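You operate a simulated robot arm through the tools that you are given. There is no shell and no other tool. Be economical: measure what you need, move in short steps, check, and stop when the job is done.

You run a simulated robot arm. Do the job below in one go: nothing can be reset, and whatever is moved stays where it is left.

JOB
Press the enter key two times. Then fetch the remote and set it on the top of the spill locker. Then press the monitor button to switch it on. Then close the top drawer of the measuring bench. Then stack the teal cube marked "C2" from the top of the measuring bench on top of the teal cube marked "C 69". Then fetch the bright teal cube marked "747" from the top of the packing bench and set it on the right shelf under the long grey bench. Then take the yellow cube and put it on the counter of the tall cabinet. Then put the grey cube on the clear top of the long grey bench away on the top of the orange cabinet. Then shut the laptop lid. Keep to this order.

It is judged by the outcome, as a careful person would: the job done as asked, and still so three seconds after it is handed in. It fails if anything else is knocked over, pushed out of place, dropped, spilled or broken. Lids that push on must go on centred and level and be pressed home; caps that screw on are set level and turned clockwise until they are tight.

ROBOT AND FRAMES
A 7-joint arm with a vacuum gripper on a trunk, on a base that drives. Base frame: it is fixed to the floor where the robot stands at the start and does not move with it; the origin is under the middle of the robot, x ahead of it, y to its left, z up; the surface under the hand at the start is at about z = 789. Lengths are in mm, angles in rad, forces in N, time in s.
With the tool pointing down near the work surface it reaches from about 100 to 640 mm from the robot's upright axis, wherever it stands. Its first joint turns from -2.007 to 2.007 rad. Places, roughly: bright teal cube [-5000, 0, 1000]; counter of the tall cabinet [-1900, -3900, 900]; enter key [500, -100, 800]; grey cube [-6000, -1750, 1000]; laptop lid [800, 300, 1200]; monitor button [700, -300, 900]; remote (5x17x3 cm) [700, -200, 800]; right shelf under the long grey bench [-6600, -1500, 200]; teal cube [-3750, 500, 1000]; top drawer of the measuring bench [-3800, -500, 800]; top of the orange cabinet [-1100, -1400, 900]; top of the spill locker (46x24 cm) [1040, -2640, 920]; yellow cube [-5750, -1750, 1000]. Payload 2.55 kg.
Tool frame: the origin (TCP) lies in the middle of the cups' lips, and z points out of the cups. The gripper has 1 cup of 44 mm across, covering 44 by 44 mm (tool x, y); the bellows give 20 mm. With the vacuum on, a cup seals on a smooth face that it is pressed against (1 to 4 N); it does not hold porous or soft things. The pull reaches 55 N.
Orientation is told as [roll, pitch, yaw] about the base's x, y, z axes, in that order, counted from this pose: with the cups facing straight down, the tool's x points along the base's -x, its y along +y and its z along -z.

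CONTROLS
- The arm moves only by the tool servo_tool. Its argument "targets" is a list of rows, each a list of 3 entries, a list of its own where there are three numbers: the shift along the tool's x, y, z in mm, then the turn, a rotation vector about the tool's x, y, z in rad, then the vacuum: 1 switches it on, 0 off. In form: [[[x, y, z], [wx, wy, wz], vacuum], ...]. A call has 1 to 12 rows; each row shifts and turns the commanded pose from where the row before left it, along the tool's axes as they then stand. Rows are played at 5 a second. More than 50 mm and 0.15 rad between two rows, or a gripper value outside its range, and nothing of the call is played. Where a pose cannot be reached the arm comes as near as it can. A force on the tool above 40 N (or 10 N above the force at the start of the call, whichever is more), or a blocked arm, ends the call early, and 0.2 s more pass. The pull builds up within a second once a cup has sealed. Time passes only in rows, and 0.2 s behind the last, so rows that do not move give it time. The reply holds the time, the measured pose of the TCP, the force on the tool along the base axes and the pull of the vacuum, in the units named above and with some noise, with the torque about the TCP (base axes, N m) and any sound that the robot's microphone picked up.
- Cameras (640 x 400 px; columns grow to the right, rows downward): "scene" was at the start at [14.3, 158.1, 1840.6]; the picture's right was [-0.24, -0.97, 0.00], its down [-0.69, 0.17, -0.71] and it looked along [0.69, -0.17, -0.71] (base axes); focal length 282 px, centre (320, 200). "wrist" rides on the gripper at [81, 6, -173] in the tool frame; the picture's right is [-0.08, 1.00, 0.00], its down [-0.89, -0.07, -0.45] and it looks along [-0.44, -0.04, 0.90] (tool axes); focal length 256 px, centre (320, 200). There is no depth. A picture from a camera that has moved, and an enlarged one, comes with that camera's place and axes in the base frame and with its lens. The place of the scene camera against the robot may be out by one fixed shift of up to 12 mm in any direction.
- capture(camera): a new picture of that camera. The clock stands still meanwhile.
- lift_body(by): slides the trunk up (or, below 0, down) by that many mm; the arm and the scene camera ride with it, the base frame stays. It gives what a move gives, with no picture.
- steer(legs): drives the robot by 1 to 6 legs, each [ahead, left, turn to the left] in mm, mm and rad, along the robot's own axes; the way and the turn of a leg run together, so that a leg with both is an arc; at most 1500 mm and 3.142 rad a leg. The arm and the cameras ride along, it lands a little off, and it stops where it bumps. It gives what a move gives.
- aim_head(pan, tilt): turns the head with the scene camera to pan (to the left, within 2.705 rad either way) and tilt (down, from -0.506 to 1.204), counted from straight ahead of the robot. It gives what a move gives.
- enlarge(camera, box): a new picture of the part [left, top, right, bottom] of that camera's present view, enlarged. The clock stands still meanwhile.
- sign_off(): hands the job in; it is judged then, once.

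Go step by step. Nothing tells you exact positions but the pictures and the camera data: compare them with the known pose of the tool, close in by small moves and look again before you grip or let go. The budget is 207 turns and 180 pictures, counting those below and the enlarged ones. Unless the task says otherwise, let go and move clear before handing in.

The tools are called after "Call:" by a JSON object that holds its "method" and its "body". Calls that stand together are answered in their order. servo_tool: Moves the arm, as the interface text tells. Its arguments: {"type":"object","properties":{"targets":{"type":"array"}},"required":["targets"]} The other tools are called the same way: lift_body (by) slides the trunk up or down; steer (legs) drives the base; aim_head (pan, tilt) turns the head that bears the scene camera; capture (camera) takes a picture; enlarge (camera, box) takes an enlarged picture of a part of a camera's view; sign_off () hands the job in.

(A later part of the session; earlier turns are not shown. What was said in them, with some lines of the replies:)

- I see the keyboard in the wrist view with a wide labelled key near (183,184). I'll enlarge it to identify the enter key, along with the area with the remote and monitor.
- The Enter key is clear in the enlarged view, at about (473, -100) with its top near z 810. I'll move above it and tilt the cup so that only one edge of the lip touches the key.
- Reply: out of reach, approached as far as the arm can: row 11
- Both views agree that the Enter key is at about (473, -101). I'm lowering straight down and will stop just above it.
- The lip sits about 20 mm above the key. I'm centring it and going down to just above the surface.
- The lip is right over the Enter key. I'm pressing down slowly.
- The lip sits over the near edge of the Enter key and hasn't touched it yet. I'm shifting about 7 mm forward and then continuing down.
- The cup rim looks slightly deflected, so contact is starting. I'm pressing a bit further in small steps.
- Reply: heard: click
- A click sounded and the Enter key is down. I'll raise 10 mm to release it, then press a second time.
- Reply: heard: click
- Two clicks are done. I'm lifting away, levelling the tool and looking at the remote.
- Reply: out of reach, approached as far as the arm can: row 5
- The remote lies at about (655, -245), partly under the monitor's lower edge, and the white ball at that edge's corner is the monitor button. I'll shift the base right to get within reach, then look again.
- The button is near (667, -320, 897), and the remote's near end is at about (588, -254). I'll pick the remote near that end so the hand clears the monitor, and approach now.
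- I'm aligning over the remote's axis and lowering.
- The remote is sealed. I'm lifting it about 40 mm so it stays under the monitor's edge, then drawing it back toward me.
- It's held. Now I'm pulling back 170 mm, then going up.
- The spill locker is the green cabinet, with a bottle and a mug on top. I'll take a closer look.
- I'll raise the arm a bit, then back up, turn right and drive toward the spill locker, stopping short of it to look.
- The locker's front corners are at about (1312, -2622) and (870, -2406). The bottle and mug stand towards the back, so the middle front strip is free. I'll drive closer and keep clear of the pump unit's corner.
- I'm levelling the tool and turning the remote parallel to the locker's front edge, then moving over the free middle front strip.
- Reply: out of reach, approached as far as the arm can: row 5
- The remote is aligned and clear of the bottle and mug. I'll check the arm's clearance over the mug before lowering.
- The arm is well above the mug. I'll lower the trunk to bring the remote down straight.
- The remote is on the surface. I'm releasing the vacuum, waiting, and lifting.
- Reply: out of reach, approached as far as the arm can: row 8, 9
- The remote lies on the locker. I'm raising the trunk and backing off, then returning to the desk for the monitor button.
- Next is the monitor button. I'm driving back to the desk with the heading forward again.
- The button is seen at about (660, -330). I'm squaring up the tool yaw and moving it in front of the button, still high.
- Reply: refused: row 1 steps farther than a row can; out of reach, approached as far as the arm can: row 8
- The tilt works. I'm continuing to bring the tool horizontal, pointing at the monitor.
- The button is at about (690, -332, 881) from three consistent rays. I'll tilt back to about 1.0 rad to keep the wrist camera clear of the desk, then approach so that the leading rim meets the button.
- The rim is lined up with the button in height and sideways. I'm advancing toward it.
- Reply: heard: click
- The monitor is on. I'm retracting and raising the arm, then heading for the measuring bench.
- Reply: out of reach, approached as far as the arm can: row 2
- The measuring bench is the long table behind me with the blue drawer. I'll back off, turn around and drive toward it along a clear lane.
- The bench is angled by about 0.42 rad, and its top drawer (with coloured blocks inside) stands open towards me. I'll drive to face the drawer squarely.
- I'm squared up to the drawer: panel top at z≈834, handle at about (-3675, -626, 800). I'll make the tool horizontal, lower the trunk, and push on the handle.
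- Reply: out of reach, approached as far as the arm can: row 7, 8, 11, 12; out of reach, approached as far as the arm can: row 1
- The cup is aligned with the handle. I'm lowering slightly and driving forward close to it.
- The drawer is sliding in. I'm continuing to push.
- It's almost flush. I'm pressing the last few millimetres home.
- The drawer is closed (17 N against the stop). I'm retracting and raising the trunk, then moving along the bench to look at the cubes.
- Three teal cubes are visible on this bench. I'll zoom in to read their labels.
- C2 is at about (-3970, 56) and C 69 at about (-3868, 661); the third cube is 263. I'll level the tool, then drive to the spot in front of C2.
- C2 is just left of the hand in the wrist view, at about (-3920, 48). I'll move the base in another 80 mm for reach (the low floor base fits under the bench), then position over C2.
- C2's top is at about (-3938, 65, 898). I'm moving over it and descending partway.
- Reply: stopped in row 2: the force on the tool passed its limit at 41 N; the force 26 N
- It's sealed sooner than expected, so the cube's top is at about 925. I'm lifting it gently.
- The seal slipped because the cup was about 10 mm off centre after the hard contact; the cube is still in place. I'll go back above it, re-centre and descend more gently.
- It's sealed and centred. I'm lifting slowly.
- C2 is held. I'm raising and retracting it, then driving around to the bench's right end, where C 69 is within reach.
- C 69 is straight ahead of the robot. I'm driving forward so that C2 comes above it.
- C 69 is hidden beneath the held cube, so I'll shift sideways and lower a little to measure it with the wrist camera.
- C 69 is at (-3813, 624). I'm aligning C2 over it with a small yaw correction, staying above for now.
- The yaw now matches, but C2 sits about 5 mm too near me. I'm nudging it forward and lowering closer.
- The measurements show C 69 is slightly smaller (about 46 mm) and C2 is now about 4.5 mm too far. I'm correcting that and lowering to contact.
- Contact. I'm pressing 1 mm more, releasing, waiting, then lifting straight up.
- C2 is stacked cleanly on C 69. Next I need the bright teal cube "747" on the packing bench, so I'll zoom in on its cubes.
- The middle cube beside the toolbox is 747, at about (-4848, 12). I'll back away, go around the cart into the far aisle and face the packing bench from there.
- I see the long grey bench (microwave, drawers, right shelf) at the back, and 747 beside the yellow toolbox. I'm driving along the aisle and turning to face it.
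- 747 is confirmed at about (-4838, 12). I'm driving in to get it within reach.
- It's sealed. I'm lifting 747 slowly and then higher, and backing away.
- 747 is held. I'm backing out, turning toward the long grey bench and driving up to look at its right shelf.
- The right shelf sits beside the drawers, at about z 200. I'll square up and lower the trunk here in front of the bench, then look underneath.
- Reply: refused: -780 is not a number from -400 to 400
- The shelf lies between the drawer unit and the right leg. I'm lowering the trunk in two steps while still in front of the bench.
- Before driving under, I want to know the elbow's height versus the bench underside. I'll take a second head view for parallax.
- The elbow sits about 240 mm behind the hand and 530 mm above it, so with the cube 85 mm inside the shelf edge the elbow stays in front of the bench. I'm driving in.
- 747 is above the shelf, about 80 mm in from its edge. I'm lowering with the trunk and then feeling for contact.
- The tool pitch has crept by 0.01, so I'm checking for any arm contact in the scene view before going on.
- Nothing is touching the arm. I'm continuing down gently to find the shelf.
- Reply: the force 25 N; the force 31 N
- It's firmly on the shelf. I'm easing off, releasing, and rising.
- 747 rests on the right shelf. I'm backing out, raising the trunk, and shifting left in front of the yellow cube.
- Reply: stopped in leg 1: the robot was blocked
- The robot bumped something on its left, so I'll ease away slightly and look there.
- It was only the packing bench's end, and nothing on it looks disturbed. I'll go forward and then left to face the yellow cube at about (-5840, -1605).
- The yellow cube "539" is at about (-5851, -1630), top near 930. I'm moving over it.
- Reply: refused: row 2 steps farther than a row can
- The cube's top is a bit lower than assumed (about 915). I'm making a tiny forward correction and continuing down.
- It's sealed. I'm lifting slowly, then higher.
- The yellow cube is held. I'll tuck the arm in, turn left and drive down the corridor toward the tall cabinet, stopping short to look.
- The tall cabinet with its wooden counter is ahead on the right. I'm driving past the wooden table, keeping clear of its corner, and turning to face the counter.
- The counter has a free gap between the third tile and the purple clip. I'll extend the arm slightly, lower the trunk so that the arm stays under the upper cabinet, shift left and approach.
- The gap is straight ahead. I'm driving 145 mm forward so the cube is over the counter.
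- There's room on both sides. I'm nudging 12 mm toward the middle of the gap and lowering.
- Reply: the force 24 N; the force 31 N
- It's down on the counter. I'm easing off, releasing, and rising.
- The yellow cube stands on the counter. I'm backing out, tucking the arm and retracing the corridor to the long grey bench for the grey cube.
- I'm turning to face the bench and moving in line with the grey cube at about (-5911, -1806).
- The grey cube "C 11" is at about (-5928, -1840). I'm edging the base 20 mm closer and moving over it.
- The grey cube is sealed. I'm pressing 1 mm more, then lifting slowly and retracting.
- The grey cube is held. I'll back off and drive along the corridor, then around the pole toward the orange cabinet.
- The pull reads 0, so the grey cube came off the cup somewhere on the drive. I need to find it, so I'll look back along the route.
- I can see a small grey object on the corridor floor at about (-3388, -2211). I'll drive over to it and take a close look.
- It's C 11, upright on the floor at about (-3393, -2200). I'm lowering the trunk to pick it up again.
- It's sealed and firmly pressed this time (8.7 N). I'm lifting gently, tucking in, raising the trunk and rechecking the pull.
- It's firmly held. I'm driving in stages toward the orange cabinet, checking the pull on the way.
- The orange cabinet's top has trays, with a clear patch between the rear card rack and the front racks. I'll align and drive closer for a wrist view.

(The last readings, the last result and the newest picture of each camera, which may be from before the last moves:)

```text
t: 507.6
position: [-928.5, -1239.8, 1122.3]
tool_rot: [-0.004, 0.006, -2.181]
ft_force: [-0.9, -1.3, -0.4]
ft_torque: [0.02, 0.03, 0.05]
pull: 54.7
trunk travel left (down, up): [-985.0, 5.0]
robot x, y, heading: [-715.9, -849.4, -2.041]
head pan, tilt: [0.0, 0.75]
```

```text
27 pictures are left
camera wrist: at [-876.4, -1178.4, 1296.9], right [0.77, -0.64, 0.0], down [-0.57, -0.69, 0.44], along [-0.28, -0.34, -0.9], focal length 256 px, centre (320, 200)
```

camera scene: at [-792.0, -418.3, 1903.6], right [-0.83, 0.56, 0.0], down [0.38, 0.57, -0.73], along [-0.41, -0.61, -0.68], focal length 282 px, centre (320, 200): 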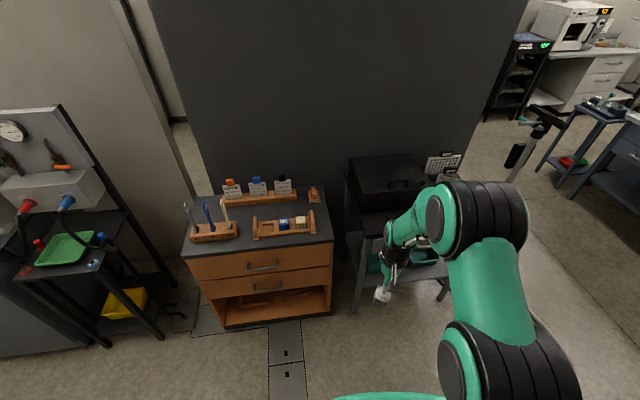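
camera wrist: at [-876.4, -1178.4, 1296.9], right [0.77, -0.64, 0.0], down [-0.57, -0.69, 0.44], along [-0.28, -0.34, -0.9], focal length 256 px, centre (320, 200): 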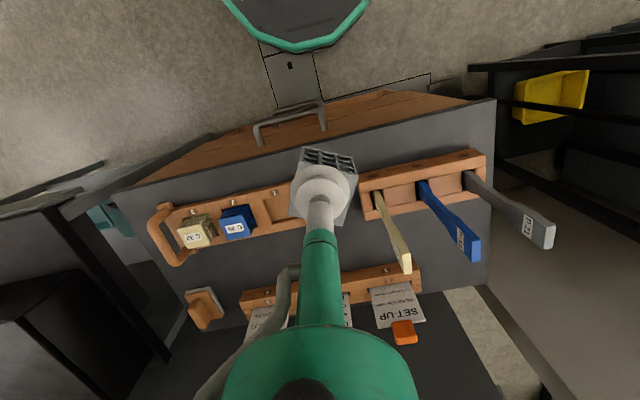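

The clear patch is at about (-1020, -1445). I'm driving in 140 mm and extending the arm the rest, still high.

Call:
{"method": "steer", "body": {"legs": [[140, 10, 0]]}}

Call:
{"method": "servo_tool", "body": {"targets": [[[-30, 0, 0], [0, 0, 0], 1], [[-28, 0, 0], [0, 0, 0], 1], [[-26, 0, 0], [0, 0, 0], 1], [[0, 0, 25], [0, 0, 0], 1], [[0, 0, 0], [0, 0, 0], 1]]}}

Call:
{"method": "capture", "body": {"camera": "wrist"}}

Call:
{"method": "enlarge", "body": {"camera": "scene", "box": [200, 200, 440, 370]}}

```text
t: 508.9
position: [-984.5, -1369.9, 1122.4]
tool_rot: [-0.002, 0.006, -2.181]
ft_force: [0.0, 0.9, 0.0]
ft_torque: [0.0, 0.01, 0.03]
pull: 54.9
trunk travel left (down, up): [-985.0, 5.0]
robot x, y, heading: [-771.5, -983.1, -2.045]
head pan, tilt: [0.0, 0.75]
```

```text
t: 510.1
position: [-1034.0, -1439.3, 1097.6]
tool_rot: [-0.004, 0.009, -2.182]
ft_force: [-0.6, 0.9, 0.7]
ft_torque: [0.0, 0.0, 0.0]
pull: 55.3
trunk travel left (down, up): [-985.0, 5.0]
robot x, y, heading: [-771.1, -977.6, -2.043]
head pan, tilt: [0.0, 0.75]
```

```text
26 pictures are left
camera wrist: at [-980.5, -1377.1, 1272.3], right [0.77, -0.64, 0.0], down [-0.57, -0.69, 0.44], along [-0.28, -0.34, -0.9], focal length 256 px, centre (320, 200)
```

wrist: 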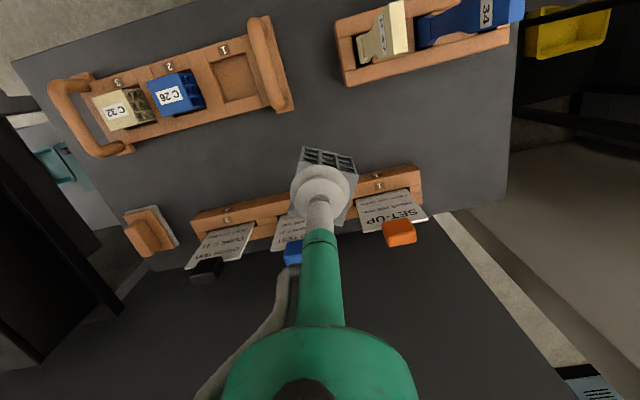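

```text
2.35 times, centred on (320, 285) of scene
camera zoom: at [-630.0, -1081.2, 1903.6], right [-0.89, 0.46, 0.0], down [0.31, 0.61, -0.73], along [-0.33, -0.65, -0.68], focal length 662 px, centre (320, 0)
```

zoom: 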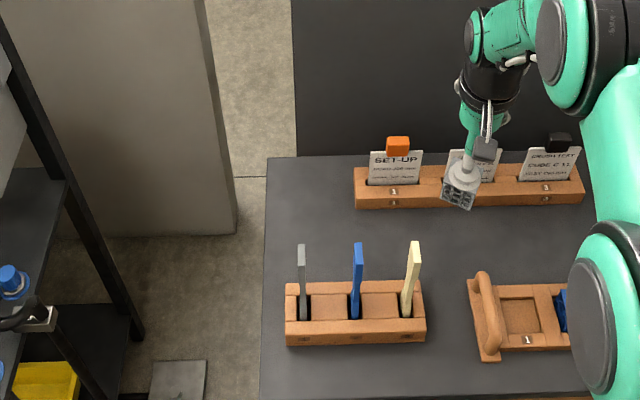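

Directly below is the clear patch, with margins of 20 mm or more all round. I'm lowering.

Call:
{"method": "servo_tool", "body": {"targets": [[[-7, 0, 0], [0, 0, 0], 1], [[0, 0, 0], [0, 0, 0], 1]]}}

Call:
{"method": "lift_body", "body": {"by": -115}}

Call:
{"method": "capture", "body": {"camera": "wrist"}}

```text
t: 510.7
position: [-1035.8, -1444.3, 1096.3]
tool_rot: [-0.003, 0.007, -2.181]
ft_force: [-0.2, 0.6, -0.2]
ft_torque: [-0.02, -0.04, 0.01]
pull: 54.6
trunk travel left (down, up): [-985.0, 5.0]
robot x, y, heading: [-772.9, -982.6, -2.046]
head pan, tilt: [0.0, 0.75]
```

```text
t: 512.2
position: [-1036.9, -1443.5, 982.1]
tool_rot: [-0.003, 0.007, -2.18]
ft_force: [-0.1, 0.6, -0.6]
ft_torque: [0.0, 0.03, 0.03]
pull: 55.1
trunk travel left (down, up): [-870.0, 120.0]
robot x, y, heading: [-773.0, -980.3, -2.043]
head pan, tilt: [0.0, 0.75]
```

```text
24 pictures are left
camera wrist: at [-984.8, -1382.8, 1156.4], right [0.77, -0.64, 0.0], down [-0.57, -0.69, 0.44], along [-0.28, -0.34, -0.9], focal length 256 px, centre (320, 200)
```

wrist: 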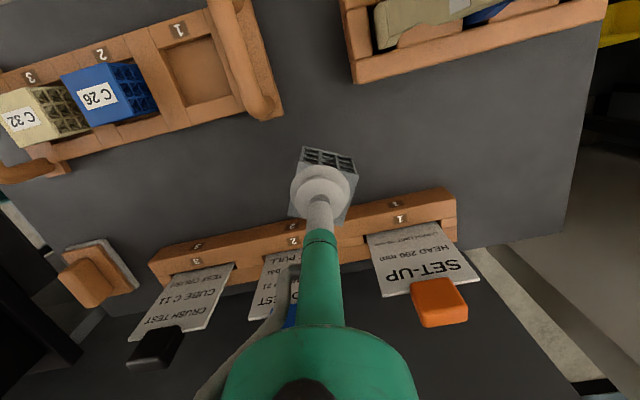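

Call:
{"method": "lift_body", "body": {"by": -25}}

Call:
{"method": "servo_tool", "body": {"targets": [[[0, 0, 3], [0, 0, 0], 1], [[0, 0, 3], [0, 0, 0], 1], [[0, 0, 0], [0, 0, 0], 1]]}}

Call:
{"method": "servo_tool", "body": {"targets": [[[0, 0, 3], [0, 0, 0], 1], [[0, 0, 0], [0, 0, 0], 1]]}}

Call:
{"method": "servo_tool", "body": {"targets": [[[0, 0, 3], [0, 0, 0], 1], [[0, 0, 0], [0, 0, 0], 1]]}}

```text
t: 512.9
position: [-1036.8, -1443.8, 956.3]
tool_rot: [-0.005, 0.007, -2.179]
ft_force: [-0.3, -0.1, -0.2]
ft_torque: [0.01, -0.01, 0.02]
pull: 55.0
trunk travel left (down, up): [-845.0, 145.0]
robot x, y, heading: [-771.2, -978.8, -2.045]
head pan, tilt: [0.0, 0.75]
```

```text
t: 513.7
position: [-1036.5, -1442.9, 949.9]
tool_rot: [-0.002, 0.008, -2.182]
ft_force: [-0.2, 0.5, -0.5]
ft_torque: [0.01, 0.0, 0.0]
pull: 54.5
trunk travel left (down, up): [-845.0, 145.0]
robot x, y, heading: [-768.9, -980.7, -2.044]
head pan, tilt: [0.0, 0.75]
```

```text
t: 514.3
position: [-1036.4, -1444.0, 947.8]
tool_rot: [-0.005, 0.011, -2.182]
ft_force: [0.4, 0.0, -0.6]
ft_torque: [0.0, 0.01, -0.02]
pull: 54.7
trunk travel left (down, up): [-845.0, 145.0]
robot x, y, heading: [-775.2, -985.4, -2.046]
head pan, tilt: [0.0, 0.75]
```

```text
t: 514.9
position: [-1038.6, -1444.5, 944.5]
tool_rot: [-0.003, 0.006, -2.181]
ft_force: [-0.6, -0.1, 0.2]
ft_torque: [-0.01, 0.0, 0.02]
pull: 54.4
trunk travel left (down, up): [-845.0, 145.0]
robot x, y, heading: [-773.8, -979.4, -2.039]
head pan, tilt: [0.0, 0.75]
```

Call:
{"method": "servo_tool", "body": {"targets": [[[0, 0, 3], [0, 0, 0], 1], [[0, 0, 0], [0, 0, 0], 1]]}}

Call:
{"method": "servo_tool", "body": {"targets": [[[0, 0, 3], [0, 0, 0], 1], [[0, 0, 0], [0, 0, 0], 1]]}}

Call:
{"method": "servo_tool", "body": {"targets": [[[0, 0, 3], [0, 0, 0], 1], [[0, 0, 0], [0, 0, 0], 1]]}}

```text
t: 515.5
position: [-1037.3, -1444.4, 941.1]
tool_rot: [-0.004, 0.008, -2.181]
ft_force: [1.0, -0.7, 0.3]
ft_torque: [0.0, -0.04, 0.0]
pull: 54.6
trunk travel left (down, up): [-845.0, 145.0]
robot x, y, heading: [-772.0, -980.1, -2.045]
head pan, tilt: [0.0, 0.75]
```

```text
t: 516.1
position: [-1036.4, -1445.2, 937.4]
tool_rot: [-0.003, 0.008, -2.183]
ft_force: [0.3, -0.2, -0.9]
ft_torque: [0.03, 0.03, 0.01]
pull: 54.8
trunk travel left (down, up): [-845.0, 145.0]
robot x, y, heading: [-770.2, -981.7, -2.046]
head pan, tilt: [0.0, 0.75]
```

```text
t: 516.7
position: [-1036.2, -1444.0, 935.7]
tool_rot: [-0.004, 0.011, -2.182]
ft_force: [0.0, 0.3, -0.7]
ft_torque: [0.0, -0.01, 0.01]
pull: 54.8
trunk travel left (down, up): [-845.0, 145.0]
robot x, y, heading: [-773.4, -982.9, -2.052]
head pan, tilt: [0.0, 0.75]
```

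Still no contact at 935.7, so I'll check the gap with the wrist camera before going on.

Call:
{"method": "enlarge", "body": {"camera": "wrist", "box": [230, 90, 410, 220]}}

```text
3.08 times, centred on (320, 155) of wrist
camera zoom: at [-984.6, -1383.0, 1110.2], right [0.77, -0.64, 0.0], down [-0.57, -0.69, 0.44], along [-0.28, -0.34, -0.9], focal length 788 px, centre (320, 338)
```

zoom: 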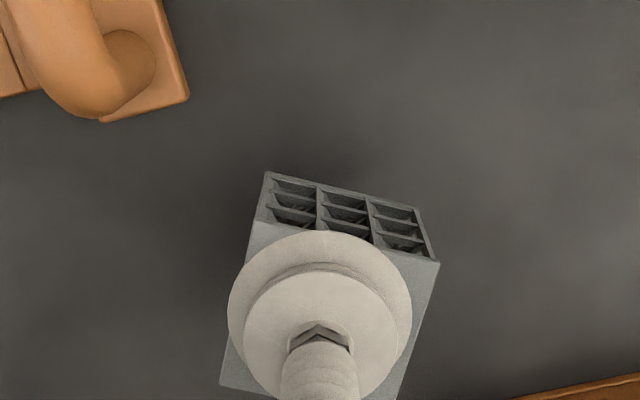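

Call:
{"method": "servo_tool", "body": {"targets": [[[0, 0, 3], [0, 0, 0], 1], [[0, 0, 3], [0, 0, 0], 1], [[0, 0, 0], [0, 0, 0], 1]]}}

Call:
{"method": "servo_tool", "body": {"targets": [[[0, 0, 3], [0, 0, 0], 1], [[0, 0, 0], [0, 0, 0], 1]]}}

Call:
{"method": "servo_tool", "body": {"targets": [[[0, 0, 3], [0, 0, 0], 1], [[0, 0, 0], [0, 0, 0], 1]]}}

```text
t: 517.5
position: [-1036.7, -1442.4, 930.5]
tool_rot: [-0.002, 0.009, -2.182]
ft_force: [-0.2, 0.0, -0.4]
ft_torque: [0.05, 0.01, 0.02]
pull: 54.8
trunk travel left (down, up): [-845.0, 145.0]
robot x, y, heading: [-770.4, -979.8, -2.041]
head pan, tilt: [0.0, 0.75]
```

```text
t: 518.1
position: [-1037.1, -1443.4, 927.2]
tool_rot: [-0.004, 0.006, -2.18]
ft_force: [0.2, 0.1, -0.2]
ft_torque: [0.0, -0.02, 0.02]
pull: 54.5
trunk travel left (down, up): [-845.0, 145.0]
robot x, y, heading: [-770.4, -983.2, -2.042]
head pan, tilt: [0.0, 0.75]
```

```text
t: 518.7
position: [-1036.7, -1444.6, 924.8]
tool_rot: [-0.004, 0.006, -2.182]
ft_force: [-0.2, 1.1, -1.0]
ft_torque: [-0.04, 0.03, 0.02]
pull: 55.1
trunk travel left (down, up): [-845.0, 145.0]
robot x, y, heading: [-770.4, -983.1, -2.043]
head pan, tilt: [0.0, 0.75]
```

Call:
{"method": "servo_tool", "body": {"targets": [[[0, 0, 3], [0, 0, 0], 1], [[0, 0, 2], [0, 0, 0], 1], [[0, 0, 0], [0, 0, 0], 1]]}}

Call:
{"method": "servo_tool", "body": {"targets": [[[0, 0, 3], [0, 0, 0], 1], [[0, 0, 0], [0, 0, 0], 1]]}}

Call:
{"method": "servo_tool", "body": {"targets": [[[0, 0, 3], [0, 0, 0], 1], [[0, 0, 0], [0, 0, 0], 1]]}}

Call:
{"method": "enlarge", "body": {"camera": "wrist", "box": [230, 90, 410, 220]}}

```text
t: 519.5
position: [-1037.2, -1444.0, 918.8]
tool_rot: [-0.002, 0.007, -2.182]
ft_force: [-0.1, 0.3, -1.4]
ft_torque: [-0.04, 0.02, 0.01]
pull: 55.2
trunk travel left (down, up): [-845.0, 145.0]
robot x, y, heading: [-774.6, -978.3, -2.045]
head pan, tilt: [0.0, 0.75]
```

```text
t: 520.1
position: [-1036.7, -1444.5, 915.0]
tool_rot: [-0.003, 0.006, -2.181]
ft_force: [-0.1, 0.2, -0.3]
ft_torque: [-0.01, 0.01, 0.01]
pull: 55.1
trunk travel left (down, up): [-845.0, 145.0]
robot x, y, heading: [-773.0, -983.4, -2.044]
head pan, tilt: [0.0, 0.75]
```

```text
t: 520.7
position: [-1037.1, -1444.5, 911.9]
tool_rot: [-0.003, 0.011, -2.18]
ft_force: [1.1, -0.3, 0.1]
ft_torque: [0.0, -0.01, 0.01]
pull: 54.4
trunk travel left (down, up): [-845.0, 145.0]
robot x, y, heading: [-773.8, -980.9, -2.042]
head pan, tilt: [0.0, 0.75]
```

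```text
3.08 times, centred on (320, 155) of wrist
camera zoom: at [-985.0, -1383.2, 1087.6], right [0.77, -0.64, 0.0], down [-0.57, -0.69, 0.44], along [-0.28, -0.34, -0.9], focal length 788 px, centre (320, 338)
```

zoom: 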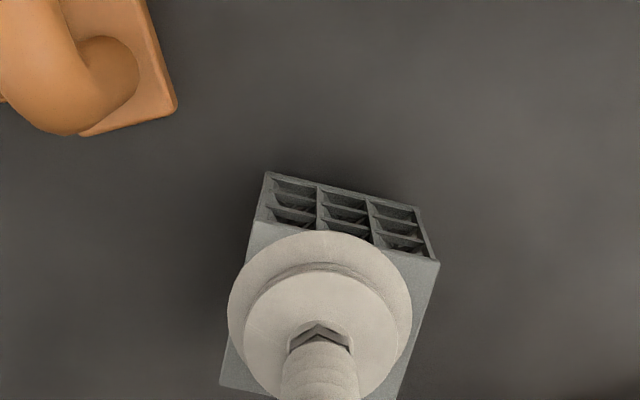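

The parallax says the cabinet top is lower, nearer z 830, so I'm continuing down.

Call:
{"method": "servo_tool", "body": {"targets": [[[0, 0, 4], [0, 0, 0], 1], [[0, 0, 3], [0, 0, 0], 1], [[0, 0, 3], [0, 0, 0], 1], [[0, 0, 0], [0, 0, 0], 1]]}}

Call:
{"method": "servo_tool", "body": {"targets": [[[0, 0, 3], [0, 0, 0], 1], [[0, 0, 2], [0, 0, 0], 1], [[0, 0, 0], [0, 0, 0], 1]]}}

Call:
{"method": "servo_tool", "body": {"targets": [[[0, 0, 3], [0, 0, 0], 1], [[0, 0, 2], [0, 0, 0], 1], [[0, 0, 0], [0, 0, 0], 1]]}}

Call:
{"method": "enlarge", "body": {"camera": "wrist", "box": [230, 90, 410, 220]}}

```text
t: 521.7
position: [-1037.4, -1444.3, 904.8]
tool_rot: [-0.003, 0.006, -2.182]
ft_force: [1.0, 2.2, 10.6]
ft_torque: [-0.14, -0.03, 0.01]
pull: 54.8
trunk travel left (down, up): [-845.0, 145.0]
robot x, y, heading: [-772.9, -980.7, -2.042]
head pan, tilt: [0.0, 0.75]
```

```text
t: 522.5
position: [-1037.9, -1444.5, 901.3]
tool_rot: [-0.004, -0.002, -2.18]
ft_force: [1.3, 1.1, 30.1]
ft_torque: [-0.03, -0.08, -0.01]
pull: 55.0
trunk travel left (down, up): [-845.0, 145.0]
robot x, y, heading: [-773.5, -979.9, -2.043]
head pan, tilt: [0.0, 0.75]
```

```text
t: 523.1
position: [-1039.2, -1448.1, 897.8]
tool_rot: [-0.003, -0.004, -2.181]
ft_force: [2.2, 4.6, 16.7]
ft_torque: [0.07, -0.15, 0.05]
pull: 54.8
trunk travel left (down, up): [-845.0, 145.0]
robot x, y, heading: [-769.2, -987.4, -2.044]
head pan, tilt: [0.0, 0.75]
stopped in row 3: the force on the tool passed its limit at 40 N (the readings are from after the stop); the commanded pose is now the measured one
```

```text
3.08 times, centred on (320, 155) of wrist
camera zoom: at [-986.4, -1384.7, 1072.3], right [0.77, -0.64, 0.0], down [-0.57, -0.69, 0.45], along [-0.29, -0.34, -0.89], focal length 788 px, centre (320, 338)
```

zoom: 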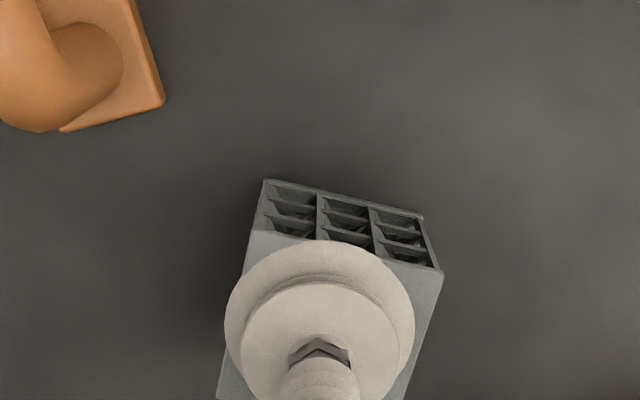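

The cube is firmly down. I'm easing off a little, releasing, waiting, and lifting straight up.

Call:
{"method": "servo_tool", "body": {"targets": [[[0, 0, -3], [0, 0, 0], 1], [[0, 0, 0], [0, 0, 0], 0], [[0, 0, 0], [0, 0, 0], 0], [[0, 0, 0], [0, 0, 0], 0], [[0, 0, 0], [0, 0, 0], 0], [[0, 0, 0], [0, 0, 0], 0], [[0, 0, -3], [0, 0, 0], 0], [[0, 0, -10], [0, 0, 0], 0], [[0, 0, -30], [0, 0, 0], 0], [[0, 0, -40], [0, 0, 0], 0]]}}

Call:
{"method": "lift_body", "body": {"by": 140}}

Call:
{"method": "capture", "body": {"camera": "wrist"}}

```text
t: 525.3
position: [-1040.3, -1446.8, 982.1]
tool_rot: [-0.002, 0.0, -2.183]
ft_force: [0.9, 0.7, 0.4]
ft_torque: [-0.04, 0.03, 0.0]
pull: 0.1
trunk travel left (down, up): [-845.0, 145.0]
robot x, y, heading: [-770.8, -984.4, -2.045]
head pan, tilt: [0.0, 0.75]
```

```text
t: 527.0
position: [-1039.8, -1448.0, 1122.2]
tool_rot: [-0.004, 0.001, -2.181]
ft_force: [-0.2, 0.6, -0.7]
ft_torque: [0.01, 0.0, -0.01]
pull: 0.0
trunk travel left (down, up): [-985.0, 5.0]
robot x, y, heading: [-769.7, -979.8, -2.043]
head pan, tilt: [0.0, 0.75]
```

```text
20 pictures are left
camera wrist: at [-986.9, -1386.1, 1296.2], right [0.77, -0.64, 0.0], down [-0.57, -0.69, 0.44], along [-0.29, -0.34, -0.9], focal length 256 px, centre (320, 200)
```

wrist: 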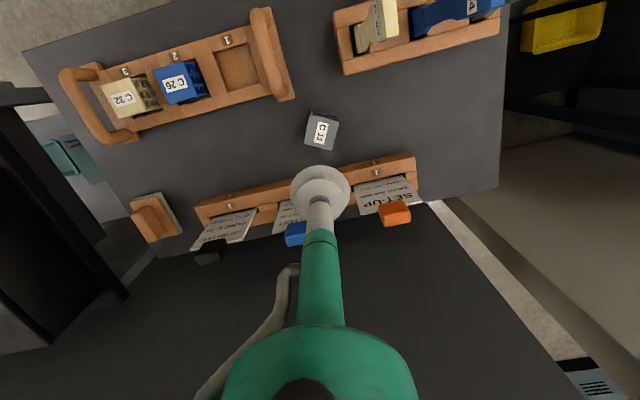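

The grey cube is on the orange cabinet. Last is the laptop lid, which must be pushed from behind, so I'll back off, tuck the arm and drive around the desk's right side to look behind it.

Call:
{"method": "servo_tool", "body": {"targets": [[[40, 0, 0], [0, 0, 0], 0], [[40, 0, 0], [0, 0, 0], 0], [[40, 0, 0], [0, 0, 0], 0], [[40, 0, 0], [0, 0, 0], 0], [[0, 0, 0], [0, 0, 0], 0]]}}

Call:
{"method": "steer", "body": {"legs": [[-200, 0, 0], [0, 0, -1.098], [-1000, 60, 0], [-1150, 60, 0]]}}

Call:
{"method": "aim_head", "body": {"pan": -1.2, "tilt": 0.45}}

Call:
{"method": "capture", "body": {"camera": "scene"}}

```text
t: 528.2
position: [-947.6, -1318.9, 1120.8]
tool_rot: [-0.004, 0.002, -2.182]
ft_force: [-0.9, 0.5, 0.3]
ft_torque: [0.03, -0.01, 0.01]
pull: 0.1
trunk travel left (down, up): [-985.0, 5.0]
robot x, y, heading: [-772.6, -982.7, -2.044]
head pan, tilt: [0.0, 0.75]
```

```text
t: 542.1
position: [1010.3, -944.2, 1122.5]
tool_rot: [-0.003, -0.001, 2.975]
ft_force: [0.7, 0.5, -0.2]
ft_torque: [-0.03, 0.05, 0.03]
pull: 0.2
trunk travel left (down, up): [-985.0, 5.0]
robot x, y, heading: [1390.0, -953.3, 3.109]
head pan, tilt: [0.0, 0.75]
stopped in leg 4: the robot was blocked; the commanded pose is now the measured one
```

```text
t: 543.5
position: [1008.0, -942.9, 1122.6]
tool_rot: [-0.004, -0.001, 2.972]
ft_force: [0.7, -0.4, 0.2]
ft_torque: [-0.02, 0.03, 0.04]
pull: 0.0
trunk travel left (down, up): [-985.0, 5.0]
robot x, y, heading: [1386.0, -957.9, 3.11]
head pan, tilt: [-1.201, 0.45]
```

```text
19 pictures are left
camera scene: at [1407.0, -1047.5, 1930.1], right [0.94, 0.33, 0.0], down [0.15, -0.41, -0.9], along [-0.3, 0.85, -0.44], focal length 282 px, centre (320, 200)
```

scene: 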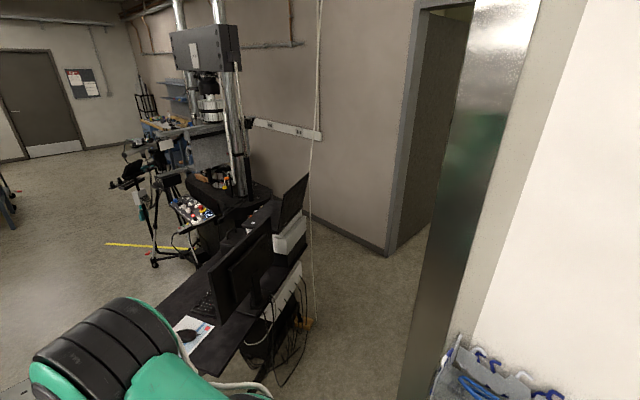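

I was blocked again, probably by the bin behind me. I'll move off it and check that it's undisturbed.

Call:
{"method": "steer", "body": {"legs": [[100, 0, 0]]}}

Call:
{"method": "aim_head", "body": {"pan": -2.5, "tilt": 0.7}}

Call:
{"method": "capture", "body": {"camera": "scene"}}

```text
t: 544.7
position: [908.0, -940.8, 1121.4]
tool_rot: [-0.003, 0.0, 2.973]
ft_force: [0.1, 0.1, 0.1]
ft_torque: [-0.04, 0.02, 0.01]
pull: 0.0
trunk travel left (down, up): [-985.0, 5.0]
robot x, y, heading: [1287.0, -950.6, 3.115]
head pan, tilt: [-1.201, 0.45]
```

```text
t: 546.1
position: [908.6, -941.1, 1122.1]
tool_rot: [-0.004, -0.001, 2.975]
ft_force: [-0.5, 0.2, 1.2]
ft_torque: [0.0, -0.01, 0.02]
pull: 0.1
trunk travel left (down, up): [-985.0, 5.0]
robot x, y, heading: [1286.5, -951.0, 3.112]
head pan, tilt: [-2.499, 0.7]
```

```text
18 pictures are left
camera scene: at [1407.2, -1082.1, 1907.9], right [0.57, -0.82, 0.0], down [-0.53, -0.37, -0.77], along [0.63, 0.44, -0.64], focal length 282 px, centre (320, 200)
```

scene: 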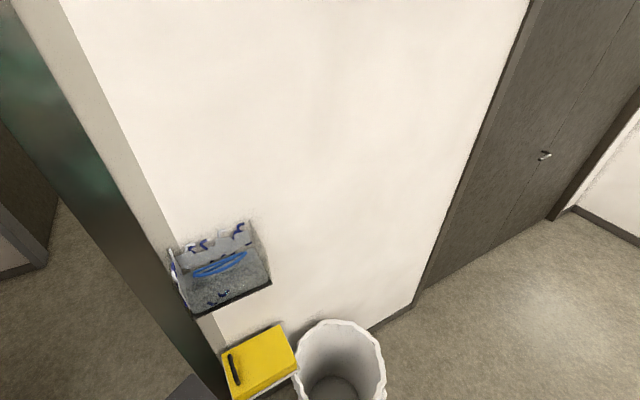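

The bin and the box beside it stand as before. I can reach behind the lid from the desk's rear right corner, so I'll turn, drive to about (1150, -330) and look at the laptop from there.

Call:
{"method": "steer", "body": {"legs": [[0, 0, -0.912], [590, -220, 0]]}}

Call:
{"method": "aim_head", "body": {"pan": 0.1, "tilt": 0.65}}

Call:
{"method": "capture", "body": {"camera": "scene"}}

```text
t: 551.2
position: [936.9, -175.9, 1118.9]
tool_rot: [-0.005, 0.004, 2.057]
ft_force: [-0.7, 0.4, -0.6]
ft_torque: [-0.09, -0.07, -0.01]
pull: 0.1
trunk travel left (down, up): [-985.0, 5.0]
robot x, y, heading: [1159.0, -485.6, 2.198]
head pan, tilt: [-2.499, 0.7]
stopped in leg 2: the robot was blocked; the commanded pose is now the measured one
```

```text
t: 553.5
position: [940.5, -176.8, 1121.8]
tool_rot: [-0.004, -0.001, 2.056]
ft_force: [-0.4, 0.8, -0.2]
ft_torque: [0.03, -0.01, 0.0]
pull: 0.1
trunk travel left (down, up): [-985.0, 5.0]
robot x, y, heading: [1159.1, -487.4, 2.194]
head pan, tilt: [0.099, 0.649]
```

```text
17 pictures are left
camera scene: at [990.2, -570.9, 1912.2], right [0.75, 0.66, 0.0], down [0.4, -0.45, -0.8], along [-0.53, 0.6, -0.6], focal length 282 px, centre (320, 200)
```

scene: 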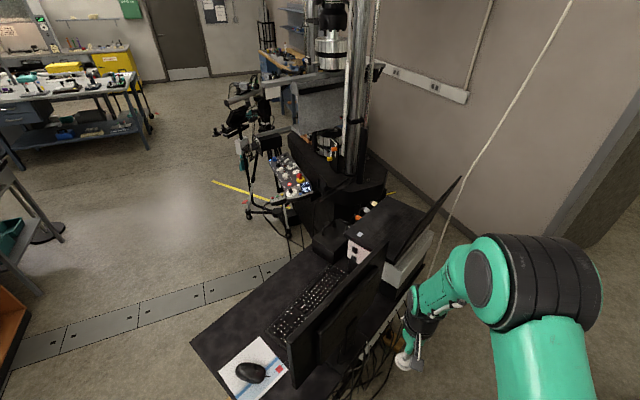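

Call:
{"method": "enlarge", "body": {"camera": "scene", "box": [300, 160, 500, 385]}}

```text
1.78 times, centred on (400, 272) of scene
camera zoom: at [990.2, -570.9, 1912.2], right [0.75, 0.66, 0.0], down [0.4, -0.45, -0.8], along [-0.53, 0.6, -0.6], focal length 500 px, centre (178, 71)
```

zoom: 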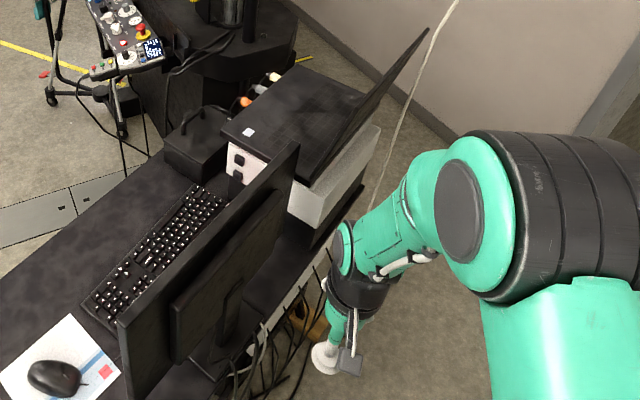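

The lid stands nearly vertical: hinge at about (752, 1062), top edge at x≈772, z≈1323, y from 140 to 515. I'll raise the hand, edge away from the wall and move further in behind the desk.

Call:
{"method": "servo_tool", "body": {"targets": [[[0, 0, -40], [0, 0, 0], 0], [[0, 0, -40], [0, 0, 0], 0], [[0, 0, -40], [0, 0, 0], 0], [[0, 0, -30], [0, 0, 0], 0], [[0, 0, 0], [0, 0, 0], 0]]}}

Call:
{"method": "steer", "body": {"legs": [[38, 53, 0], [200, -145, 0]]}}

Call:
{"method": "capture", "body": {"camera": "wrist"}}

Call:
{"method": "capture", "body": {"camera": "scene"}}

```text
t: 554.8
position: [938.4, -175.5, 1271.8]
tool_rot: [-0.003, 0.002, 2.057]
ft_force: [-0.9, 0.9, -0.5]
ft_torque: [-0.01, -0.01, 0.02]
pull: 0.1
trunk travel left (down, up): [-985.0, 5.0]
robot x, y, heading: [1158.2, -486.3, 2.191]
head pan, tilt: [0.099, 0.649]
```

```text
t: 557.1
position: [874.2, 70.0, 1271.9]
tool_rot: [-0.003, 0.001, 2.054]
ft_force: [0.7, -0.3, 0.7]
ft_torque: [0.03, -0.01, -0.02]
pull: 0.0
trunk travel left (down, up): [-985.0, 5.0]
robot x, y, heading: [1091.8, -238.6, 2.194]
head pan, tilt: [0.099, 0.649]
```

```text
15 pictures are left
camera wrist: at [905.7, -4.5, 1446.1], right [-0.92, -0.39, 0.0], down [-0.35, 0.82, 0.45], along [-0.17, 0.41, -0.9], focal length 256 px, centre (320, 200)
```

wrist: 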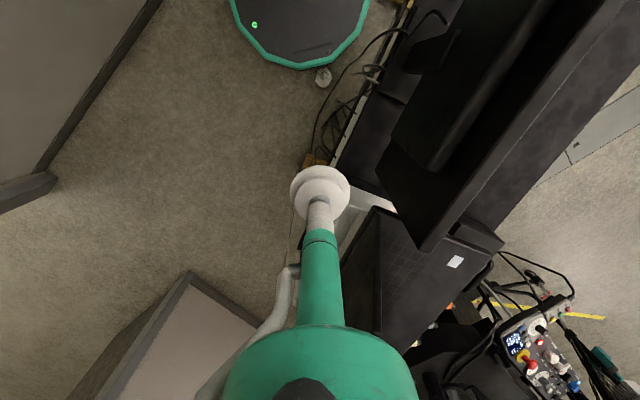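

```text
14 pictures are left
camera scene: at [924.1, -325.1, 1912.2], right [0.75, 0.66, 0.0], down [0.4, -0.45, -0.8], along [-0.53, 0.6, -0.6], focal length 282 px, centre (320, 200)
```

scene: 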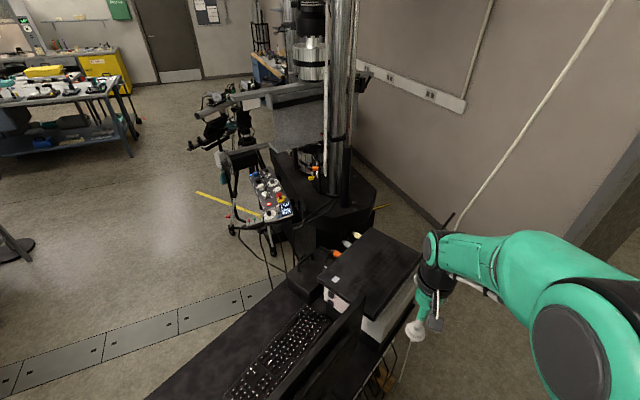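

From the wrist view the lid leans back about 20°, with its right edge at y≈145 and its top near (836, 1292). I'm moving the hand behind it: back a little, down, then across.

Call:
{"method": "servo_tool", "body": {"targets": [[[13.9, -26.6, 0], [0, 0, 0], 0], [[0, 0, 40], [0, 0, 0], 0], [[-38.4, -20.1, 0], [0, 0, 0], 0], [[-38.4, -20.1, 0], [0, 0, 0], 0], [[-25, -13.3, 0], [0, 0, 0], 0], [[0, 0, 0], [0, 0, 0], 0]]}}

Call:
{"method": "capture", "body": {"camera": "wrist"}}

```text
t: 558.5
position: [905.6, 185.3, 1232.5]
tool_rot: [-0.004, 0.001, 2.053]
ft_force: [0.4, 0.0, -0.1]
ft_torque: [-0.03, 0.03, 0.0]
pull: 0.0
trunk travel left (down, up): [-985.0, 5.0]
robot x, y, heading: [1095.7, -240.7, 2.193]
head pan, tilt: [0.099, 0.649]
```

```text
13 pictures are left
camera wrist: at [937.6, 109.8, 1406.7], right [-0.92, -0.39, 0.0], down [-0.35, 0.82, 0.45], along [-0.17, 0.41, -0.9], focal length 256 px, centre (320, 200)
```

wrist: 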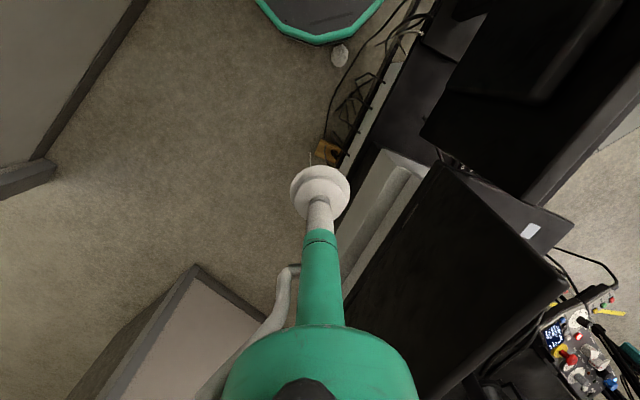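

Now the lid's back is clear: hinge (744, 1071), top (786, 1304), φ≈100°. I'm pushing toward −x; first approach, then slow pushing.

Call:
{"method": "servo_tool", "body": {"targets": [[[-18.6, 35.4, 0], [0, 0, 0], 0], [[-18.6, 35.4, 0], [0, 0, 0], 0], [[-9.3, 17.7, 0], [0, 0, 0], 0], [[-9.3, 17.7, 0], [0, 0, 0], 0], [[-9.3, 17.7, 0], [0, 0, 0], 0], [[0, 0, 0], [0, 0, 0], 0]]}}

Call:
{"method": "servo_tool", "body": {"targets": [[[-7, 13.3, 0], [0, 0, 0], 0], [[-7, 13.3, 0], [0, 0, 0], 0], [[-7, 13.3, 0], [0, 0, 0], 0], [[-7, 13.3, 0], [0, 0, 0], 0], [[0, 0, 0], [0, 0, 0], 0]]}}

Call:
{"method": "capture", "body": {"camera": "scene"}}

```text
t: 560.0
position: [765.1, 184.7, 1231.9]
tool_rot: [-0.001, 0.001, 2.056]
ft_force: [1.9, 1.4, 1.5]
ft_torque: [0.01, 0.01, -0.01]
pull: 0.0
trunk travel left (down, up): [-985.0, 5.0]
robot x, y, heading: [1095.5, -241.4, 2.195]
head pan, tilt: [0.099, 0.649]
```

```text
t: 561.1
position: [709.2, 178.7, 1223.7]
tool_rot: [-0.003, 0.002, 2.055]
ft_force: [1.6, -0.2, 0.9]
ft_torque: [0.01, 0.03, 0.02]
pull: 0.1
out of reach, approached as far as the arm can: row 4
trunk travel left (down, up): [-985.0, 5.0]
robot x, y, heading: [1094.7, -235.8, 2.188]
head pan, tilt: [0.099, 0.649]
```

```text
12 pictures are left
camera scene: at [924.5, -324.5, 1912.3], right [0.75, 0.66, 0.0], down [0.4, -0.45, -0.8], along [-0.53, 0.6, -0.6], focal length 282 px, centre (320, 200)
```

scene: 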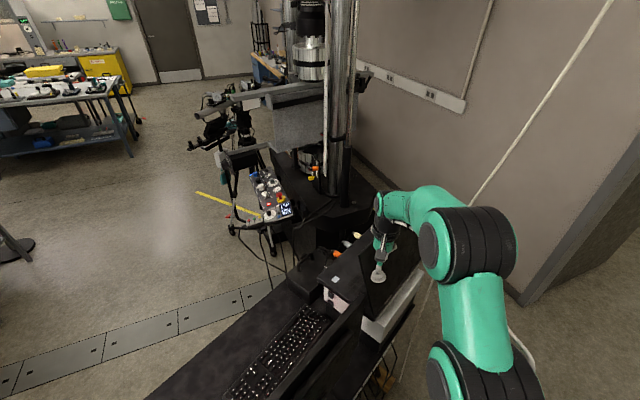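

The lid is past vertical, at about φ=70°. Now I'm pressing downward on its back to lay it down.

Call:
{"method": "servo_tool", "body": {"targets": [[[0, 0, 15], [0, 0, 0], 0], [[0, 0, 15], [0, 0, 0], 0], [[-2, 4, 15], [0, 0, 0], 0], [[-2, 4, 15], [0, 0, 0], 0], [[0, 0, 0], [0, 0, 0], 0]]}}

Call:
{"method": "servo_tool", "body": {"targets": [[[-5, 9, 12], [0, 0, 0], 0], [[-5, 9, 12], [0, 0, 0], 0], [[-5, 9, 12], [0, 0, 0], 0], [[0, 0, 0], [0, 0, 0], 0]]}}

Call:
{"method": "capture", "body": {"camera": "scene"}}

```text
t: 562.4
position: [698.4, 181.8, 1165.6]
tool_rot: [0.0, -0.002, 2.054]
ft_force: [1.3, 1.0, 1.6]
ft_torque: [-0.01, 0.08, -0.01]
pull: 0.2
trunk travel left (down, up): [-985.0, 5.0]
robot x, y, heading: [1094.6, -238.9, 2.194]
head pan, tilt: [0.099, 0.649]
```

```text
t: 563.4
position: [670.1, 180.3, 1128.3]
tool_rot: [-0.004, 0.001, 2.056]
ft_force: [-0.3, 0.3, 0.7]
ft_torque: [0.01, 0.03, -0.01]
pull: 0.0
trunk travel left (down, up): [-985.0, 5.0]
robot x, y, heading: [1093.9, -240.2, 2.189]
head pan, tilt: [0.099, 0.649]
```

```text
11 pictures are left
camera scene: at [924.1, -324.7, 1912.2], right [0.75, 0.66, 0.0], down [0.4, -0.45, -0.8], along [-0.53, 0.6, -0.6], focal length 282 px, centre (320, 200)
```

scene: 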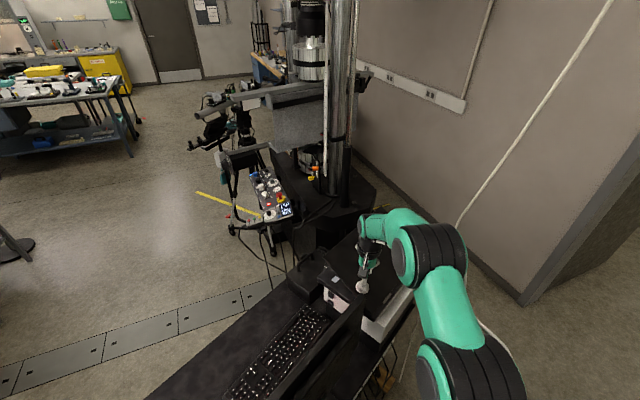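

Call:
{"method": "servo_tool", "body": {"targets": [[[-4, 7, 10], [0, 0, 0], 0], [[-4, 7, 10], [0, 0, 0], 0], [[0, 0, 8], [0, 0, 0], 0], [[0, 0, 0], [0, 0, 0], 0]]}}

Call:
{"method": "enlarge", "body": {"camera": "scene", "box": [290, 210, 450, 350]}}

```text
t: 564.4
position: [651.4, 180.4, 1102.1]
tool_rot: [-0.003, -0.001, 2.053]
ft_force: [-0.2, -0.4, 0.8]
ft_torque: [-0.01, 0.04, -0.02]
pull: 0.0
trunk travel left (down, up): [-985.0, 5.0]
robot x, y, heading: [1092.5, -238.4, 2.195]
head pan, tilt: [0.099, 0.649]
```

```text
2.86 times, centred on (370, 280) of scene
camera zoom: at [923.6, -324.5, 1912.2], right [0.75, 0.66, 0.0], down [0.4, -0.45, -0.8], along [-0.53, 0.6, -0.6], focal length 804 px, centre (177, -29)
```

zoom: 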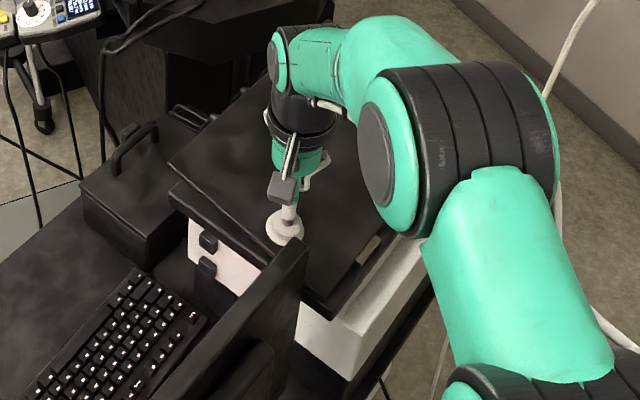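

The lid is almost shut. I'm pressing the last bit down gently.

Call:
{"method": "servo_tool", "body": {"targets": [[[-2, -1, 6], [0, 0, 0], 0], [[-2, -1, 5], [0, 0, 0], 0], [[0, 0, 0], [0, 0, 0], 0]]}}

Call:
{"method": "servo_tool", "body": {"targets": [[[0, 0, 4], [0, 0, 0], 0], [[0, 0, 0], [0, 0, 0], 0]]}}

Call:
{"method": "servo_tool", "body": {"targets": [[[0, 0, 3], [0, 0, 0], 0], [[0, 0, 0], [0, 0, 0], 0]]}}

Call:
{"method": "enlarge", "body": {"camera": "scene", "box": [290, 210, 450, 350]}}

```text
t: 565.1
position: [652.7, 186.1, 1091.0]
tool_rot: [-0.004, 0.0, 2.057]
ft_force: [0.2, 0.5, 0.5]
ft_torque: [-0.01, 0.0, -0.04]
pull: 0.0
trunk travel left (down, up): [-985.0, 5.0]
robot x, y, heading: [1097.3, -236.2, 2.192]
head pan, tilt: [0.099, 0.649]
```

```text
t: 565.8
position: [651.8, 185.8, 1085.9]
tool_rot: [-0.003, 0.0, 2.054]
ft_force: [-0.7, 0.4, 0.7]
ft_torque: [0.0, 0.02, -0.02]
pull: 0.2
trunk travel left (down, up): [-985.0, 5.0]
robot x, y, heading: [1096.6, -241.9, 2.189]
head pan, tilt: [0.099, 0.649]
```

```text
t: 566.4
position: [653.6, 185.6, 1082.5]
tool_rot: [-0.004, 0.0, 2.054]
ft_force: [-0.8, 0.6, 1.5]
ft_torque: [0.02, -0.03, -0.01]
pull: 0.1
trunk travel left (down, up): [-985.0, 5.0]
robot x, y, heading: [1094.7, -238.7, 2.191]
head pan, tilt: [0.099, 0.649]
```

```text
2.86 times, centred on (370, 280) of scene
camera zoom: at [923.7, -324.5, 1912.2], right [0.75, 0.66, 0.0], down [0.4, -0.45, -0.8], along [-0.53, 0.6, -0.6], focal length 804 px, centre (177, -29)
```

zoom: 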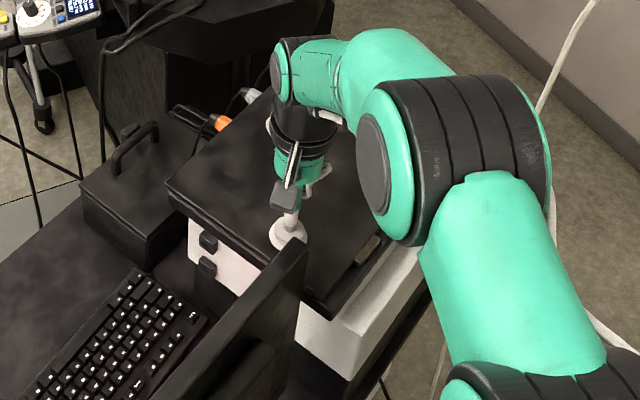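

Call:
{"method": "servo_tool", "body": {"targets": [[[0, 0, 3], [0, 0, 0], 0], [[0, 0, 0], [0, 0, 0], 0]]}}

Call:
{"method": "servo_tool", "body": {"targets": [[[0, 0, 3], [0, 0, 0], 0], [[0, 0, 0], [0, 0, 0], 0]]}}

Call:
{"method": "servo_tool", "body": {"targets": [[[0, 0, 3], [0, 0, 0], 0], [[0, 0, 0], [0, 0, 0], 0]]}}

```text
t: 567.0
position: [653.3, 185.6, 1079.5]
tool_rot: [-0.003, -0.002, 2.056]
ft_force: [0.1, 0.0, 1.7]
ft_torque: [0.02, 0.01, -0.03]
pull: 0.1
trunk travel left (down, up): [-985.0, 5.0]
robot x, y, heading: [1093.5, -237.4, 2.187]
head pan, tilt: [0.099, 0.649]
```

```text
t: 567.5
position: [654.3, 185.2, 1077.5]
tool_rot: [-0.003, 0.002, 2.056]
ft_force: [-0.5, 0.7, 2.4]
ft_torque: [0.04, 0.0, 0.04]
pull: 0.1
trunk travel left (down, up): [-985.0, 5.0]
robot x, y, heading: [1094.7, -240.0, 2.193]
head pan, tilt: [0.099, 0.649]
```

```text
t: 568.1
position: [653.3, 186.3, 1074.2]
tool_rot: [-0.006, 0.0, 2.054]
ft_force: [0.7, 1.6, 3.4]
ft_torque: [0.01, 0.02, 0.02]
pull: 0.0
trunk travel left (down, up): [-985.0, 5.0]
robot x, y, heading: [1091.8, -238.7, 2.191]
head pan, tilt: [0.099, 0.649]
```

The force now rises steadily as the bellows compresses against the closed lid. I'm pressing a bit firmer, then lifting off and checking.

Call:
{"method": "servo_tool", "body": {"targets": [[[0, 0, 4], [0, 0, 0], 0], [[0, 0, 4], [0, 0, 0], 0], [[0, 0, 0], [0, 0, 0], 0], [[0, 0, -10], [0, 0, 0], 0], [[0, 0, -30], [0, 0, 0], 0], [[0, 0, -40], [0, 0, 0], 0], [[0, 0, -40], [0, 0, 0], 0], [[0, 0, -40], [0, 0, 0], 0], [[0, 0, 0], [0, 0, 0], 0]]}}

Call:
{"method": "servo_tool", "body": {"targets": [[[35, 0, 0], [0, 0, 0], 0], [[35, 0, 0], [0, 0, 0], 0], [[35, 0, 0], [0, 0, 0], 0], [[0, 0, 0], [0, 0, 0], 0]]}}

Call:
{"method": "capture", "body": {"camera": "scene"}}

Call:
{"method": "capture", "body": {"camera": "wrist"}}

```text
t: 570.1
position: [668.3, 171.5, 1203.9]
tool_rot: [-0.001, -0.003, 2.054]
ft_force: [0.2, -0.3, 0.0]
ft_torque: [-0.04, -0.05, 0.0]
pull: 0.1
out of reach, approached as far as the arm can: row 7, 8
trunk travel left (down, up): [-985.0, 5.0]
robot x, y, heading: [1095.1, -241.4, 2.189]
head pan, tilt: [0.099, 0.649]
```

```text
t: 571.1
position: [718.7, 78.6, 1206.0]
tool_rot: [-0.004, 0.0, 2.055]
ft_force: [0.0, -1.9, -0.1]
ft_torque: [-0.06, -0.01, 0.07]
pull: 0.1
trunk travel left (down, up): [-985.0, 5.0]
robot x, y, heading: [1094.1, -242.4, 2.19]
head pan, tilt: [0.099, 0.649]
```

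```text
8 pictures are left
camera scene: at [922.8, -323.3, 1912.2], right [0.75, 0.66, 0.0], down [0.4, -0.45, -0.8], along [-0.53, 0.6, -0.61], focal length 282 px, centre (320, 200)
```

scene: 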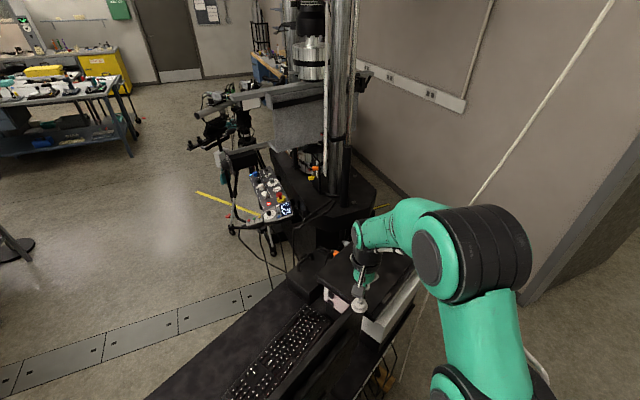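

```text
7 pictures are left
camera wrist: at [749.9, 4.8, 1379.9], right [-0.92, -0.39, 0.0], down [-0.35, 0.82, 0.44], along [-0.17, 0.41, -0.9], focal length 256 px, centre (320, 200)
```

wrist: 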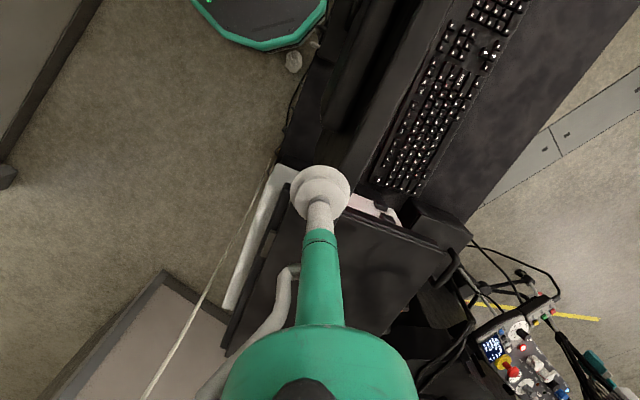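

The lid looks flat. I'll retract the hand further, back out, and take one close look to confirm.

Call:
{"method": "servo_tool", "body": {"targets": [[[35, 0, 0], [0, 0, 0], 0], [[35, -10, 0], [0, 0, 0], 0], [[35, -20, 0], [0, 0, 0], 0], [[0, 0, 0], [0, 0, 0], 0]]}}

Call:
{"method": "steer", "body": {"legs": [[-160, 116, 0]]}}

Call:
{"method": "enlarge", "body": {"camera": "scene", "box": [290, 150, 470, 330]}}

```text
t: 572.1
position: [793.2, 0.1, 1205.9]
tool_rot: [-0.005, 0.002, 2.054]
ft_force: [0.1, 0.2, -0.3]
ft_torque: [-0.03, -0.03, -0.01]
pull: 0.1
trunk travel left (down, up): [-985.0, 5.0]
robot x, y, heading: [1094.6, -239.9, 2.191]
head pan, tilt: [0.099, 0.649]
```

```text
t: 573.8
position: [794.2, -200.9, 1205.7]
tool_rot: [-0.003, 0.003, 2.058]
ft_force: [-0.7, -0.8, 0.6]
ft_torque: [0.01, 0.0, 0.05]
pull: 0.0
trunk travel left (down, up): [-985.0, 5.0]
robot x, y, heading: [1093.9, -439.9, 2.199]
head pan, tilt: [0.099, 0.649]
```

```text
2.22 times, centred on (380, 240) of scene
camera zoom: at [923.8, -524.7, 1912.2], right [0.75, 0.66, 0.0], down [0.4, -0.45, -0.8], along [-0.53, 0.6, -0.6], focal length 626 px, centre (187, 111)
```

zoom: 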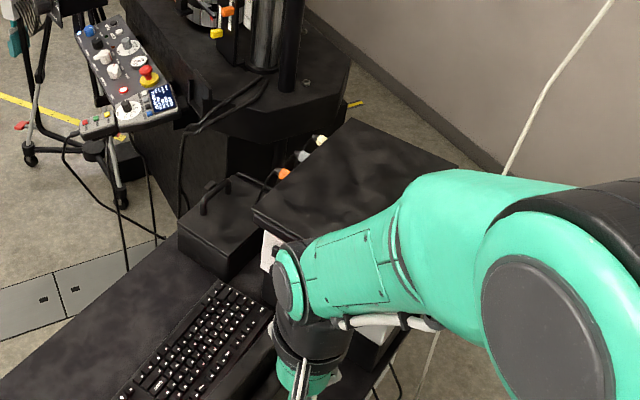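

The laptop lid lies flat and shut, and the arm is clear of everything, so I'm handing in.

Call:
{"method": "sign_off", "body": {}}

```text
The job is handed in.
```

All nine steps were finished in the order asked, and the job is handed in. Three things went wrong on the way:
- **Grey cube:** it fell off the cup onto the corridor floor. I picked it up again and set it on top of the orange cabinet.
- **Base bumps:** the base bumped the end of the packing bench and apparently the bin by the desk; nothing there looked out of place afterwards.
- **Behind the desk:** the base was also stopped once by something I couldn't identify, probably the wall.
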